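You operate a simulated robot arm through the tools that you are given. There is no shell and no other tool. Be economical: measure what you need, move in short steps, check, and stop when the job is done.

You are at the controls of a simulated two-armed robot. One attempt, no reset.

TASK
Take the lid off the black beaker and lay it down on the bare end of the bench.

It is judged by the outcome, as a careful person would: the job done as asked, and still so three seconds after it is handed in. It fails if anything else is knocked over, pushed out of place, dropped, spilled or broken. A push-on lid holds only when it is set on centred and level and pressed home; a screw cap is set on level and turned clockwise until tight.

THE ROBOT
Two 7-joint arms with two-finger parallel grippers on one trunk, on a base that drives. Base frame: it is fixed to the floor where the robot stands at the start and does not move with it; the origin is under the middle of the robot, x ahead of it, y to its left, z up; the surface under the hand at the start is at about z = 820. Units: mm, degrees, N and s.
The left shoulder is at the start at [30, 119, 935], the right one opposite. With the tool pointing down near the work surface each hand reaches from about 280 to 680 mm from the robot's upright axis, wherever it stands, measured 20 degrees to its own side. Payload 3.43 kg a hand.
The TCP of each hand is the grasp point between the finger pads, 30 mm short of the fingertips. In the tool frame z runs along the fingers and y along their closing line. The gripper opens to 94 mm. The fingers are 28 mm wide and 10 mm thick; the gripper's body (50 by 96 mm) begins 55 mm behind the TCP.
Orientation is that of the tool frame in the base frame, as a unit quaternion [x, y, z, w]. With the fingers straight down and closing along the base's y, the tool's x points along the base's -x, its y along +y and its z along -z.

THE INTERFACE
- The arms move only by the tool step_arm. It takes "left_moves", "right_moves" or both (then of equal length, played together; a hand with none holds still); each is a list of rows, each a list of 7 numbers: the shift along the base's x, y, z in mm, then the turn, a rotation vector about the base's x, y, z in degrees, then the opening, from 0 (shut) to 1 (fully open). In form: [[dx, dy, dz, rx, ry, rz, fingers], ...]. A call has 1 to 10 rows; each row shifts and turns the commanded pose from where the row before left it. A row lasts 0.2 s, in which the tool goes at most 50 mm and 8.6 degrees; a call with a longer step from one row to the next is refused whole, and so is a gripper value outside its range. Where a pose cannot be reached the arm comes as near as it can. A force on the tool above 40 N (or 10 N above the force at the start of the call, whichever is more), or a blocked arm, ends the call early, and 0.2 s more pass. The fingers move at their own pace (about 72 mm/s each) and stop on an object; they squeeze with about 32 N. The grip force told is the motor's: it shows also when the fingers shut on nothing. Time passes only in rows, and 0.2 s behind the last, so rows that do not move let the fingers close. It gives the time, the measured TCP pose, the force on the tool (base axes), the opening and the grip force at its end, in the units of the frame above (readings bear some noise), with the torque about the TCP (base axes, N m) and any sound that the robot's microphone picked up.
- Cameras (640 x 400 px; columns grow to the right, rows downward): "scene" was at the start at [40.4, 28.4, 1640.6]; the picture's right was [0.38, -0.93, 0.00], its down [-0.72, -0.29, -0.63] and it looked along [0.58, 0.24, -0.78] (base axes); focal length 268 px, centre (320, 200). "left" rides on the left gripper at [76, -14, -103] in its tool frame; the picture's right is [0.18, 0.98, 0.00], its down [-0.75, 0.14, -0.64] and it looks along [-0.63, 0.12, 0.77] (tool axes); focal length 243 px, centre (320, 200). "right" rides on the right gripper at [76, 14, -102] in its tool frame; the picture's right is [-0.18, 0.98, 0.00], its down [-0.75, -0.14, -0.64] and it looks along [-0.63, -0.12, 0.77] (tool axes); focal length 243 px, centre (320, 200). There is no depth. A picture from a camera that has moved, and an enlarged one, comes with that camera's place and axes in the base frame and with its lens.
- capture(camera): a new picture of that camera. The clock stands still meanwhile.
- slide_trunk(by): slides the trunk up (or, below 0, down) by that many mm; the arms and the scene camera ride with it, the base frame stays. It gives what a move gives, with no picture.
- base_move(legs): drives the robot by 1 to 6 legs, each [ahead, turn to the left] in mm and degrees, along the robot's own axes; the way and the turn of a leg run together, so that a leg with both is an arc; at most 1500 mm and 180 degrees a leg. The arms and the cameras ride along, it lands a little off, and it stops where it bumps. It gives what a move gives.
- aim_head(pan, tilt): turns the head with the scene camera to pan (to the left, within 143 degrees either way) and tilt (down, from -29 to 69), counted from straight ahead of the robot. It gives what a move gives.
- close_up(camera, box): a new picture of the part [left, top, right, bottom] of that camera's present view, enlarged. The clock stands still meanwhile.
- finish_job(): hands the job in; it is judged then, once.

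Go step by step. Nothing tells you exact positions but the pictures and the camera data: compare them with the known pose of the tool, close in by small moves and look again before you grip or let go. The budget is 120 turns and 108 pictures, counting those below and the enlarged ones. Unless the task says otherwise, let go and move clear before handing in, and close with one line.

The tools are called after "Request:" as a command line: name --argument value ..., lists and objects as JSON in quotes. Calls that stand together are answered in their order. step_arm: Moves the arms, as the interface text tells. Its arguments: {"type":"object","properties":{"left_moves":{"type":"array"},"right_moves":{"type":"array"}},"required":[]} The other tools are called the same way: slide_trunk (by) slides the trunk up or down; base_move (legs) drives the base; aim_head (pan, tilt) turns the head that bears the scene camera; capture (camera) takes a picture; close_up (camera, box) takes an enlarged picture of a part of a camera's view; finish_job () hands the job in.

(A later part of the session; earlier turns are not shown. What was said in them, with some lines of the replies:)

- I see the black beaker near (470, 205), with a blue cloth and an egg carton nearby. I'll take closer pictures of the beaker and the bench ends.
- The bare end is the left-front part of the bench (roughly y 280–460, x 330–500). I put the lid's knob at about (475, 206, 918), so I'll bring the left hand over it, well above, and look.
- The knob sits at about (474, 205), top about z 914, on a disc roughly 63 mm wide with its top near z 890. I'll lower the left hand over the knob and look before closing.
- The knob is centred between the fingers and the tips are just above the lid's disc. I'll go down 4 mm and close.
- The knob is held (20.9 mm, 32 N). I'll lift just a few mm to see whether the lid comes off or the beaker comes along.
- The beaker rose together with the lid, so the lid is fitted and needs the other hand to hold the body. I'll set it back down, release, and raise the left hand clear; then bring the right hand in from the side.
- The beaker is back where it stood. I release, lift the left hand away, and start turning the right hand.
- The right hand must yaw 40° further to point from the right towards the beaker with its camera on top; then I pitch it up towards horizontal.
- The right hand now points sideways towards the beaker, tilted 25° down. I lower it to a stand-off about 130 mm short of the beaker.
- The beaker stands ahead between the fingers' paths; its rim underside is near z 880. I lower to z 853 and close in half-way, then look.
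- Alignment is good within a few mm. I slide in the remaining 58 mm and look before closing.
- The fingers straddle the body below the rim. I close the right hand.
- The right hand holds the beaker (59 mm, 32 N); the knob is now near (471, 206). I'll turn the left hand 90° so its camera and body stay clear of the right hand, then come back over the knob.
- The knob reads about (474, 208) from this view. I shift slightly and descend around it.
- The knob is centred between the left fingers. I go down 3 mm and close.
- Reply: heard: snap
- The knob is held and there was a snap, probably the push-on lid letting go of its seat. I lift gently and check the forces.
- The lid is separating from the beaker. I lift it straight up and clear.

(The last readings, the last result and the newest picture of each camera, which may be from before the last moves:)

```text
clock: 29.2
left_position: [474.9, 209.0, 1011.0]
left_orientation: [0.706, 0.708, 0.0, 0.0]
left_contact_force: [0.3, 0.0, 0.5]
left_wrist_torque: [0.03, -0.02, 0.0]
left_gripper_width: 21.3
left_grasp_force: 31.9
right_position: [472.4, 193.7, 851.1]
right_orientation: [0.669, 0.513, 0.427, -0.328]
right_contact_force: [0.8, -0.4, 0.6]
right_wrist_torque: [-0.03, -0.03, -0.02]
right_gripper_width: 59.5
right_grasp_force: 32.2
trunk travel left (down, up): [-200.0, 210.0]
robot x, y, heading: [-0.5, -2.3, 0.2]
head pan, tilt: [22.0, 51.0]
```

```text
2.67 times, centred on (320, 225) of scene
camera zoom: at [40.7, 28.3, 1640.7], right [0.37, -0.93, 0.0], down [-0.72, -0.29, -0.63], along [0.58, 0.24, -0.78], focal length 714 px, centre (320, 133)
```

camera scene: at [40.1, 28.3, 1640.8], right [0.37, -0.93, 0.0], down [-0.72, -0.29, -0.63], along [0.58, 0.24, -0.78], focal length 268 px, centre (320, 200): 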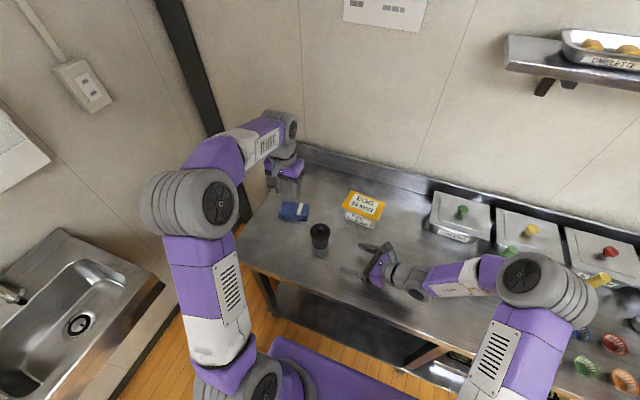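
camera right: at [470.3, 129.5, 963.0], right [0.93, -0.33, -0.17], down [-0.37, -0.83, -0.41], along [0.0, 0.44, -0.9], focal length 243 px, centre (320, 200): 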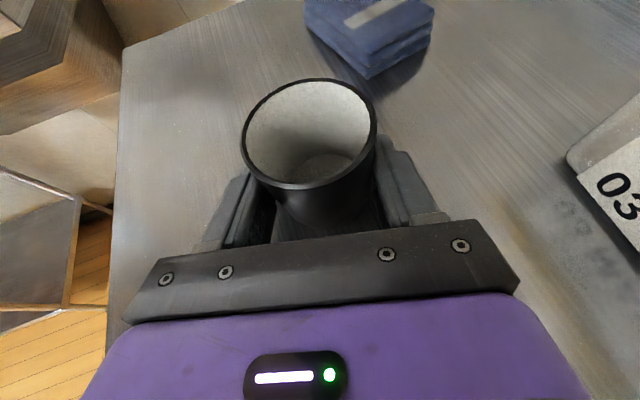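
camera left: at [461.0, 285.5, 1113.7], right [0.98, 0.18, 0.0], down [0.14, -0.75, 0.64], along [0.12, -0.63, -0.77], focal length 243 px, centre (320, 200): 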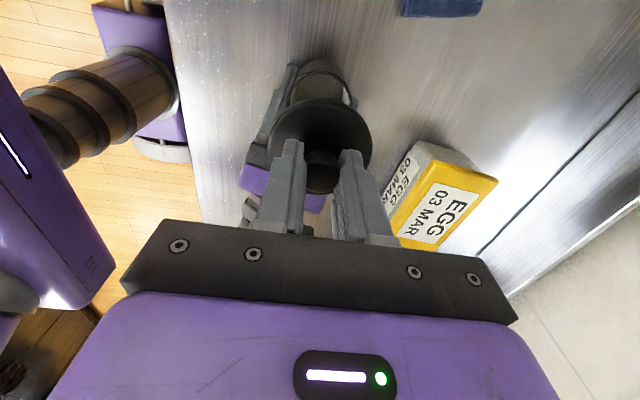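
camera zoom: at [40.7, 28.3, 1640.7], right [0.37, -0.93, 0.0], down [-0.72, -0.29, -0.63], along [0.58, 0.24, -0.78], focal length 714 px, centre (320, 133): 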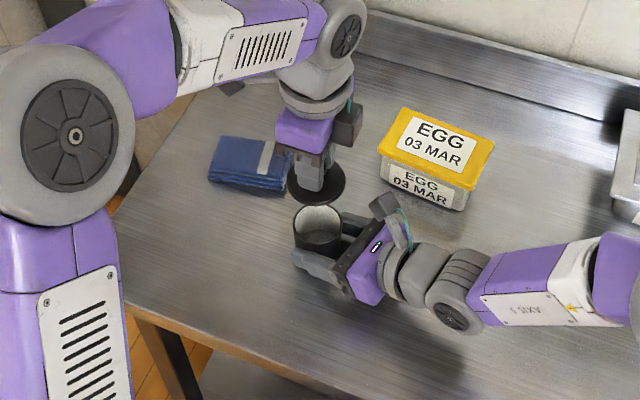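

The lid is off and the beaker stands upright and empty. I carry the lid over to the bare left end, about (420, 375), still high.

Request:
step_arm --left_moves '[[-11, 33, 0, 0, 0, 0, 0], [-11, 33, 0, 0, 0, 0, 0], [-11, 33, 0, 0, 0, 0, 0], [-11, 34, 0, 0, 0, 0, 0], [-11, 34, 0, 0, 0, 0, 0], [0, 0, -35, 0, 0, 0, 0], [0, 0, -35, 0, 0, 0, 0], [0, 0, 0, 0, 0, 0, 0]]'

Request:
capture --camera "left"

Request:
capture --camera "scene"

Request:
capture --camera "right"

```text
clock: 31.0
left_position: [420.4, 375.0, 940.6]
left_orientation: [0.707, 0.707, 0.0, 0.0]
left_contact_force: [0.3, -0.1, 0.2]
left_wrist_torque: [-0.01, -0.01, -0.04]
left_gripper_width: 21.3
left_grasp_force: 32.1
right_position: [471.4, 192.7, 852.2]
right_orientation: [0.669, 0.513, 0.427, -0.327]
right_contact_force: [-0.2, 0.2, -0.2]
right_wrist_torque: [-0.05, 0.01, 0.04]
right_gripper_width: 59.3
right_grasp_force: 32.1
trunk travel left (down, up): [-200.0, 210.0]
robot x, y, heading: [2.2, 0.2, -0.0]
head pan, tilt: [22.0, 51.0]
```

```text
69 pictures are left
camera left: at [405.4, 452.5, 1042.9], right [0.98, 0.18, 0.0], down [0.14, -0.75, 0.64], along [0.12, -0.63, -0.77], focal length 243 px, centre (320, 200)
```

left: 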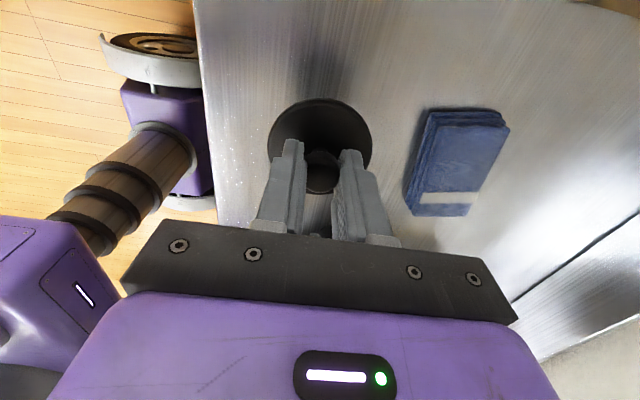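

```text
68 pictures are left
camera scene: at [40.4, 28.1, 1640.7], right [0.37, -0.93, 0.0], down [-0.72, -0.29, -0.63], along [0.58, 0.24, -0.78], focal length 268 px, centre (320, 200)
```

scene: 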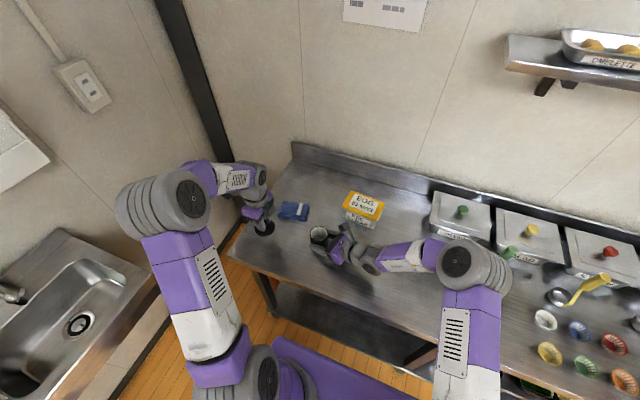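

```text
67 pictures are left
camera right: at [470.1, 129.3, 963.1], right [0.93, -0.33, -0.17], down [-0.37, -0.83, -0.41], along [0.0, 0.44, -0.9], focal length 243 px, centre (320, 200)
```

right: 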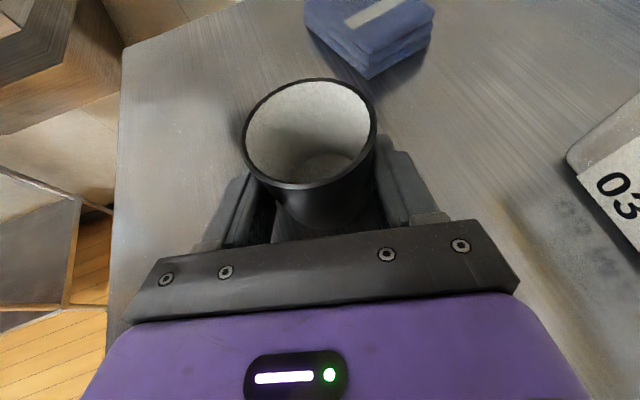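

The lid hangs level over bare steel, clear of the cloth. I lower it, slowly at the end.

Request:
step_arm --left_moves '[[0, 0, -25, 0, 0, 0, 0], [0, 0, -20, 0, 0, 0, 0], [0, 0, -10, 0, 0, 0, 0], [0, 0, -4, 0, 0, 0, 0], [0, 0, 0, 0, 0, 0, 0]]'

Request:
step_arm --left_moves '[[0, 0, -2, 0, 0, 0, 0], [0, 0, -2, 0, 0, 0, 0], [0, 0, -1, 0, 0, 0, 0], [0, 0, 0, 0, 0, 0, 0]]'

Request:
capture --camera "left"

Request:
close_up --camera "right" --box '[100, 0, 400, 200]'

Request:
close_up --camera "scene" --box '[200, 160, 360, 280]'

```text
clock: 32.2
left_position: [418.3, 375.1, 881.0]
left_orientation: [0.707, 0.708, 0.0, 0.0]
left_contact_force: [0.5, -0.6, 0.1]
left_wrist_torque: [-0.02, -0.04, -0.01]
left_gripper_width: 21.0
left_grasp_force: 32.2
right_position: [471.8, 193.5, 852.1]
right_orientation: [0.67, 0.513, 0.426, -0.327]
right_contact_force: [0.2, 1.1, -0.6]
right_wrist_torque: [0.0, 0.01, 0.01]
right_gripper_width: 59.1
right_grasp_force: 31.7
trunk travel left (down, up): [-200.0, 210.0]
robot x, y, heading: [-1.9, -0.7, -0.0]
head pan, tilt: [22.0, 51.0]
```

```text
clock: 33.2
left_position: [420.2, 375.1, 875.2]
left_orientation: [0.708, 0.706, 0.0, -0.001]
left_contact_force: [0.0, -0.5, -0.2]
left_wrist_torque: [-0.02, 0.0, 0.0]
left_gripper_width: 21.1
left_grasp_force: 32.5
right_position: [470.8, 192.0, 852.3]
right_orientation: [0.669, 0.513, 0.427, -0.327]
right_contact_force: [0.9, -0.4, 0.0]
right_wrist_torque: [-0.05, 0.01, 0.01]
right_gripper_width: 59.1
right_grasp_force: 31.7
trunk travel left (down, up): [-200.0, 210.0]
robot x, y, heading: [0.5, -0.1, -0.1]
head pan, tilt: [22.0, 51.0]
```

```text
66 pictures are left
camera left: at [404.6, 451.0, 978.2], right [0.98, 0.18, 0.0], down [0.14, -0.75, 0.64], along [0.12, -0.63, -0.77], focal length 243 px, centre (320, 200)
```

left: 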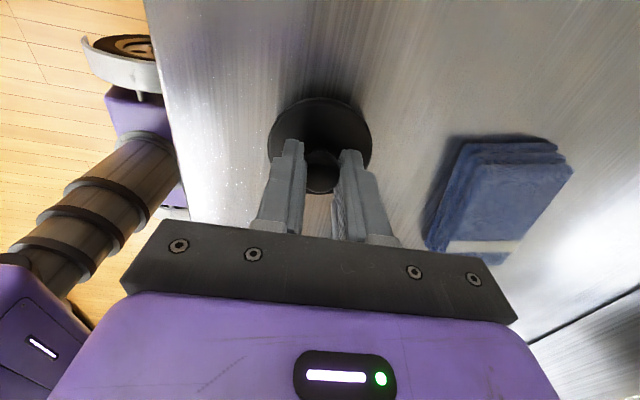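

```text
2.00 times, centred on (250, 100) of right
camera zoom: at [470.2, 129.5, 963.0], right [0.93, -0.33, -0.17], down [-0.37, -0.83, -0.41], along [0.0, 0.44, -0.9], focal length 485 px, centre (460, 400)
```

zoom: 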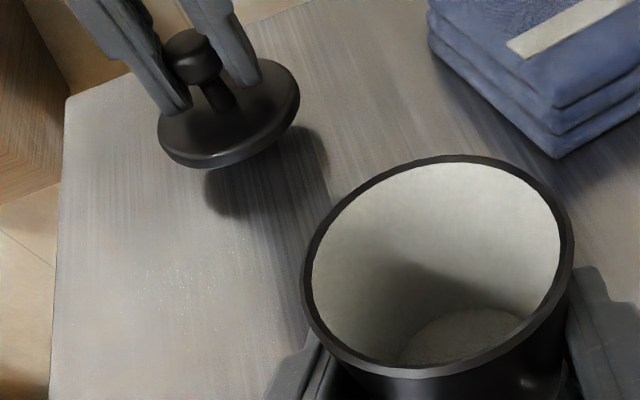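

```text
3.33 times, centred on (280, 220) of scene
camera zoom: at [40.6, 28.3, 1640.7], right [0.37, -0.93, 0.0], down [-0.72, -0.29, -0.63], along [0.58, 0.24, -0.78], focal length 893 px, centre (453, 133)
```

zoom: 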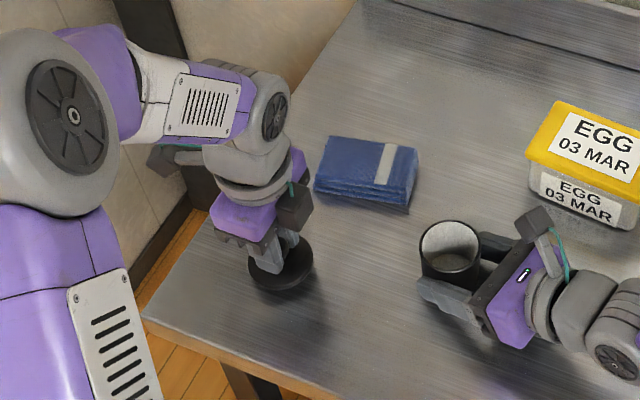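

The right camera shows the lid's shadow still a little apart, perhaps 10–15 mm of gap. I keep lowering in small steps.

Request:
step_arm --left_moves '[[0, 0, -2, 0, 0, 0, 0], [0, 0, -2, 0, 0, 0, 0], [0, 0, -1, 0, 0, 0, 0], [0, 0, 0, 0, 0, 0, 0]]'

Request:
close_up --camera "right" --box '[150, 0, 300, 100]'

```text
clock: 34.2
left_position: [418.3, 374.0, 870.8]
left_orientation: [0.707, 0.707, 0.001, 0.001]
left_contact_force: [0.4, 0.2, -0.9]
left_wrist_torque: [-0.01, 0.02, 0.01]
left_gripper_width: 21.1
left_grasp_force: 31.9
right_position: [471.6, 192.6, 851.8]
right_orientation: [0.669, 0.513, 0.427, -0.328]
right_contact_force: [0.3, -0.3, 0.6]
right_wrist_torque: [0.01, 0.0, 0.0]
right_gripper_width: 59.2
right_grasp_force: 32.6
trunk travel left (down, up): [-200.0, 210.0]
robot x, y, heading: [4.3, -1.0, -0.2]
head pan, tilt: [22.0, 51.0]
```

```text
4.00 times, centred on (225, 50) of right
camera zoom: at [470.2, 129.5, 963.0], right [0.93, -0.33, -0.17], down [-0.37, -0.83, -0.41], along [0.0, 0.44, -0.9], focal length 970 px, centre (700, 800)
```

zoom: 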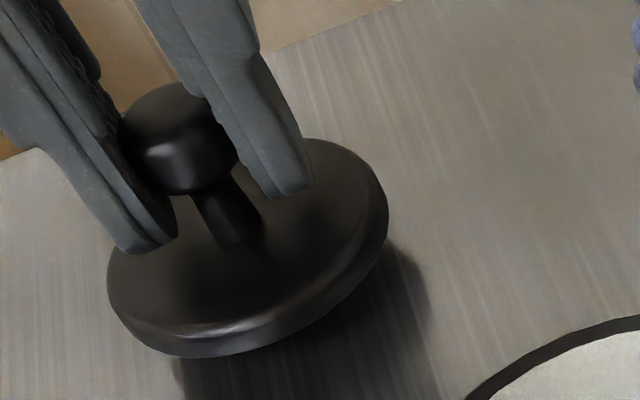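

Still a small gap and no contact force; down further.

Request:
step_arm --left_moves '[[0, 0, -1.5, 0, 0, 0, 0], [0, 0, -1.5, 0, 0, 0, 0], [0, 0, -1, 0, 0, 0, 0], [0, 0, 0, 0, 0, 0, 0]]'

Request:
close_up --camera "right" --box '[150, 0, 300, 100]'

```text
clock: 35.2
left_position: [418.7, 374.0, 867.2]
left_orientation: [0.707, 0.708, 0.0, 0.0]
left_contact_force: [-0.1, 1.0, 0.1]
left_wrist_torque: [0.0, -0.03, 0.03]
left_gripper_width: 21.0
left_grasp_force: 32.7
right_position: [470.9, 193.3, 850.9]
right_orientation: [0.669, 0.513, 0.426, -0.328]
right_contact_force: [-0.6, 0.1, -0.4]
right_wrist_torque: [0.02, 0.01, -0.02]
right_gripper_width: 58.9
right_grasp_force: 32.1
trunk travel left (down, up): [-200.0, 210.0]
robot x, y, heading: [-1.9, -0.4, 0.1]
head pan, tilt: [22.0, 51.0]
```

```text
4.00 times, centred on (225, 50) of right
camera zoom: at [470.2, 129.5, 963.0], right [0.93, -0.33, -0.17], down [-0.37, -0.83, -0.41], along [0.0, 0.44, -0.9], focal length 970 px, centre (700, 800)
```

zoom: 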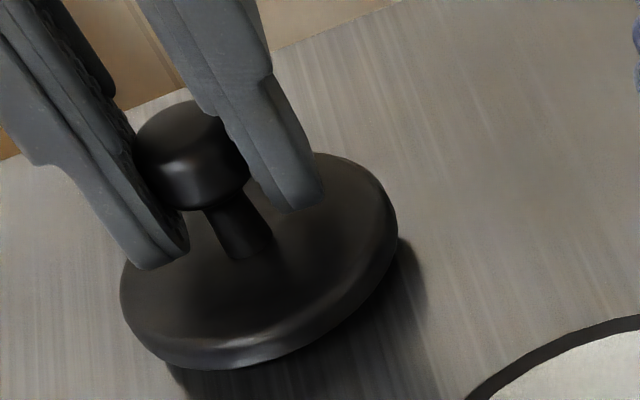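

The shadow is closing in. I continue in millimetre steps.

Request:
step_arm --left_moves '[[0, 0, -1, 0, 0, 0, 0], [0, 0, -1, 0, 0, 0, 0], [0, 0, -1, 0, 0, 0, 0], [0, 0, 0, 0, 0, 0, 0]]'

Request:
close_up --camera "right" --box '[150, 0, 300, 100]'

```text
clock: 36.2
left_position: [420.1, 374.4, 863.7]
left_orientation: [0.707, 0.707, 0.0, 0.0]
left_contact_force: [-0.4, -0.4, -0.2]
left_wrist_torque: [-0.01, -0.02, 0.0]
left_gripper_width: 21.3
left_grasp_force: 31.8
right_position: [470.8, 193.2, 851.4]
right_orientation: [0.669, 0.513, 0.426, -0.327]
right_contact_force: [-0.7, 0.3, 1.0]
right_wrist_torque: [0.02, 0.0, -0.01]
right_gripper_width: 59.1
right_grasp_force: 32.2
trunk travel left (down, up): [-200.0, 210.0]
robot x, y, heading: [-1.3, -1.0, 0.2]
head pan, tilt: [22.0, 51.0]
```

```text
4.00 times, centred on (225, 50) of right
camera zoom: at [470.2, 129.5, 963.0], right [0.93, -0.33, -0.17], down [-0.37, -0.83, -0.41], along [0.0, 0.44, -0.9], focal length 970 px, centre (700, 800)
```

zoom: 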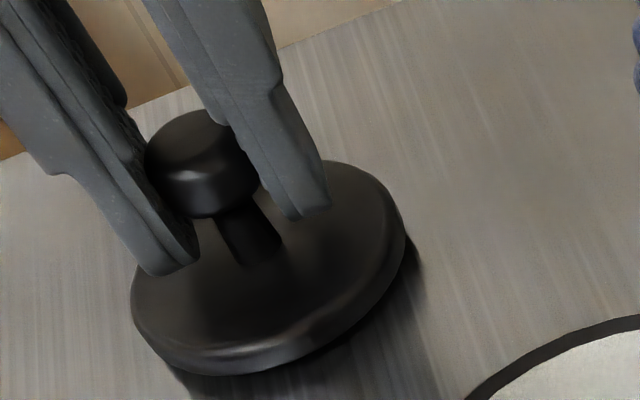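

Request:
step_arm --left_moves '[[0, 0, -1, 0, 0, 0, 0], [0, 0, -1, 0, 0, 0, 0], [0, 0, 0, 0, 0, 0, 0]]'

Request:
close_up --camera "right" --box '[150, 0, 300, 100]'

```text
clock: 37.0
left_position: [419.3, 374.1, 862.5]
left_orientation: [0.707, 0.707, -0.001, 0.001]
left_contact_force: [-0.5, -0.7, 0.0]
left_wrist_torque: [-0.01, 0.0, 0.01]
left_gripper_width: 21.4
left_grasp_force: 32.1
right_position: [470.8, 193.4, 850.8]
right_orientation: [0.669, 0.514, 0.426, -0.327]
right_contact_force: [-0.4, 0.5, -0.3]
right_wrist_torque: [-0.01, 0.02, 0.01]
right_gripper_width: 58.9
right_grasp_force: 32.1
trunk travel left (down, up): [-200.0, 210.0]
robot x, y, heading: [1.4, -0.6, -0.0]
head pan, tilt: [22.0, 51.0]
```

```text
4.00 times, centred on (225, 50) of right
camera zoom: at [470.2, 129.5, 963.0], right [0.93, -0.33, -0.17], down [-0.37, -0.83, -0.41], along [0.0, 0.44, -0.9], focal length 970 px, centre (700, 800)
```

zoom: 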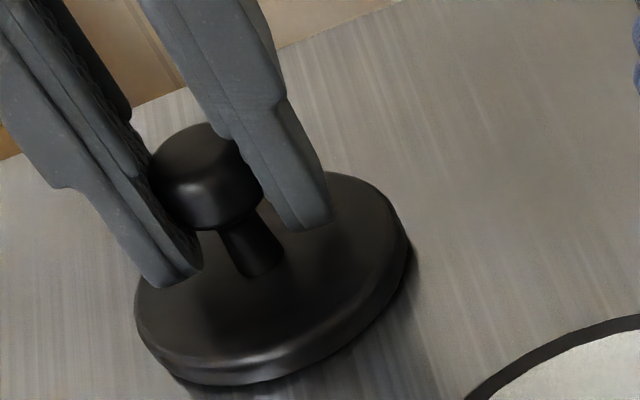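

Nearly down, still no contact force. Another few single-millimetre steps.

Request:
step_arm --left_moves '[[0, 0, -1, 0, 0, 0, 0], [0, 0, -1, 0, 0, 0, 0], [0, 0, 0, 0, 0, 0, 0]]'

Request:
close_up --camera "right" --box '[150, 0, 300, 100]'

```text
clock: 37.8
left_position: [418.3, 375.7, 860.8]
left_orientation: [0.707, 0.707, 0.001, 0.0]
left_contact_force: [0.1, -0.8, 5.3]
left_wrist_torque: [0.01, 0.01, -0.01]
left_gripper_width: 21.3
left_grasp_force: 32.4
right_position: [470.2, 192.8, 852.1]
right_orientation: [0.669, 0.514, 0.426, -0.328]
right_contact_force: [-0.7, 0.3, -0.6]
right_wrist_torque: [-0.03, 0.0, 0.01]
right_gripper_width: 58.8
right_grasp_force: 32.5
trunk travel left (down, up): [-200.0, 210.0]
robot x, y, heading: [1.9, -2.7, 0.1]
head pan, tilt: [22.0, 51.0]
```

```text
4.00 times, centred on (225, 50) of right
camera zoom: at [470.0, 129.2, 963.2], right [0.93, -0.33, -0.17], down [-0.37, -0.83, -0.41], along [0.0, 0.44, -0.9], focal length 970 px, centre (700, 800)
```

zoom: 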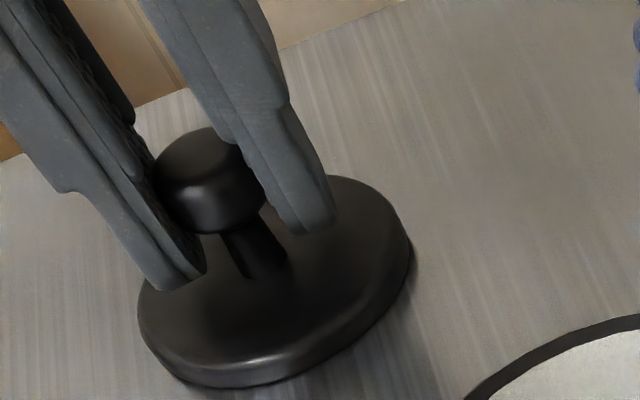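

It rests on the bench (5 N upward). I open the left hand and lift away.

Request:
step_arm --left_moves '[[0, 0, 0, 0, 0, 0, 0.3], [0, 0, 0, 0, 0, 0, 0.45], [0, 0, 0, 0, 0, 0, 0.5], [0, 0, 10, 0, 0, 0, 0.5], [0, 0, 30, 0, 0, 0, 0.5], [0, 0, 40, 0, 0, 0, 0.5], [0, 0, 40, 0, 0, 0, 0.5], [0, 0, 0, 0, 0, 0, 0.5]]'

Request:
capture --camera "right"

```text
clock: 39.6
left_position: [417.7, 375.1, 981.0]
left_orientation: [0.707, 0.707, 0.0, 0.0]
left_contact_force: [0.7, 0.5, 0.4]
left_wrist_torque: [0.02, -0.01, -0.02]
left_gripper_width: 47.0
left_grasp_force: 0.2
right_position: [471.0, 191.8, 852.4]
right_orientation: [0.669, 0.513, 0.427, -0.327]
right_contact_force: [0.3, 0.0, 0.2]
right_wrist_torque: [0.01, -0.02, 0.0]
right_gripper_width: 59.0
right_grasp_force: 32.2
trunk travel left (down, up): [-200.0, 210.0]
robot x, y, heading: [-0.8, -3.6, -0.3]
head pan, tilt: [22.0, 51.0]
```

```text
58 pictures are left
camera right: at [470.4, 129.6, 963.0], right [0.93, -0.33, -0.17], down [-0.37, -0.83, -0.41], along [0.0, 0.44, -0.9], focal length 243 px, centre (320, 200)
```

right: 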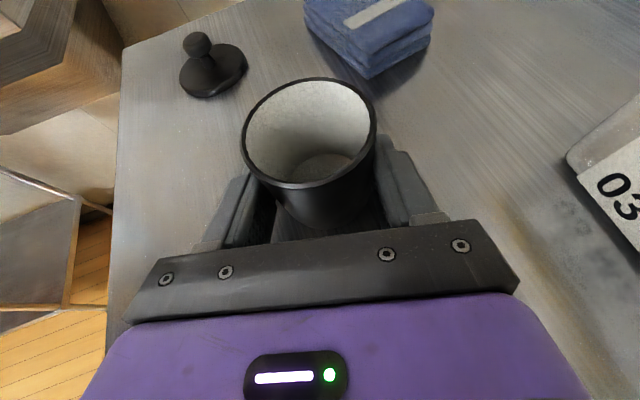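

The lid lies flat on the bare end. Now I open the right hand and back it straight out from the beaker.

Request:
step_arm --right_moves '[[0, 0, 0, 0, 0, 0, 0.8], [0, 0, 0, 0, 0, 0, 1], [0, 0, 0, 0, 0, 0, 1], [-3, -11, 0, 0, 0, 0, 1], [-5, -19, 0, 0, 0, 0, 1], [-5, -19, 0, 0, 0, 0, 1], [-8, -29, 0, 0, 0, 0, 1], [-8, -29, 0, 0, 0, 0, 1], [0, 0, 40, 0, 0, 0, 1], [0, 0, 40, 0, 0, 0, 1]]'

Request:
capture --camera "right"

Request:
close_up --camera "scene" --box '[200, 150, 440, 300]'

```text
clock: 41.8
left_position: [417.9, 375.5, 980.9]
left_orientation: [0.708, 0.707, 0.0, 0.0]
left_contact_force: [0.0, -0.4, 1.3]
left_wrist_torque: [0.0, -0.01, 0.01]
left_gripper_width: 47.0
left_grasp_force: 0.1
right_position: [442.3, 86.9, 933.2]
right_orientation: [0.669, 0.514, 0.426, -0.328]
right_contact_force: [-0.3, -0.7, 0.6]
right_wrist_torque: [0.02, 0.01, -0.04]
right_gripper_width: 94.2
right_grasp_force: 0.0
trunk travel left (down, up): [-200.0, 210.0]
robot x, y, heading: [-0.9, -0.3, -0.2]
head pan, tilt: [22.0, 51.0]
```

```text
57 pictures are left
camera right: at [441.4, 23.0, 1044.9], right [0.93, -0.33, -0.17], down [-0.37, -0.83, -0.41], along [0.0, 0.44, -0.9], focal length 243 px, centre (320, 200)
```

right: 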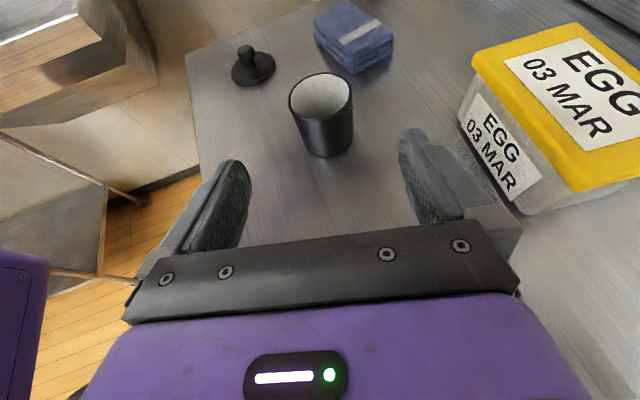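

```text
2.67 times, centred on (320, 225) of scene
camera zoom: at [40.0, 28.1, 1640.7], right [0.37, -0.93, 0.0], down [-0.72, -0.29, -0.63], along [0.58, 0.24, -0.78], focal length 714 px, centre (320, 133)
```

zoom: 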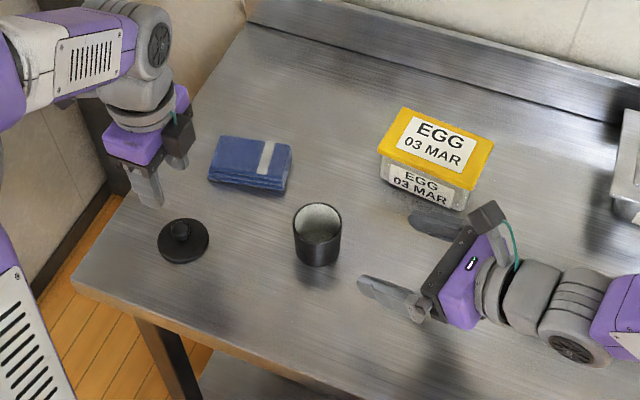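

The lid lies flat on the bare end, the beaker stands open and upright, and nothing else has moved. Both hands are clear, so I hand in.

Request:
finish_job

```text
The job is handed in.
```

The lid is off the black beaker and lying flat, knob up, on the bare left end of the bench; I've handed the job in. The beaker is still upright, about 4 mm from where it started because it slid slightly when gripped, and nothing else was disturbed.
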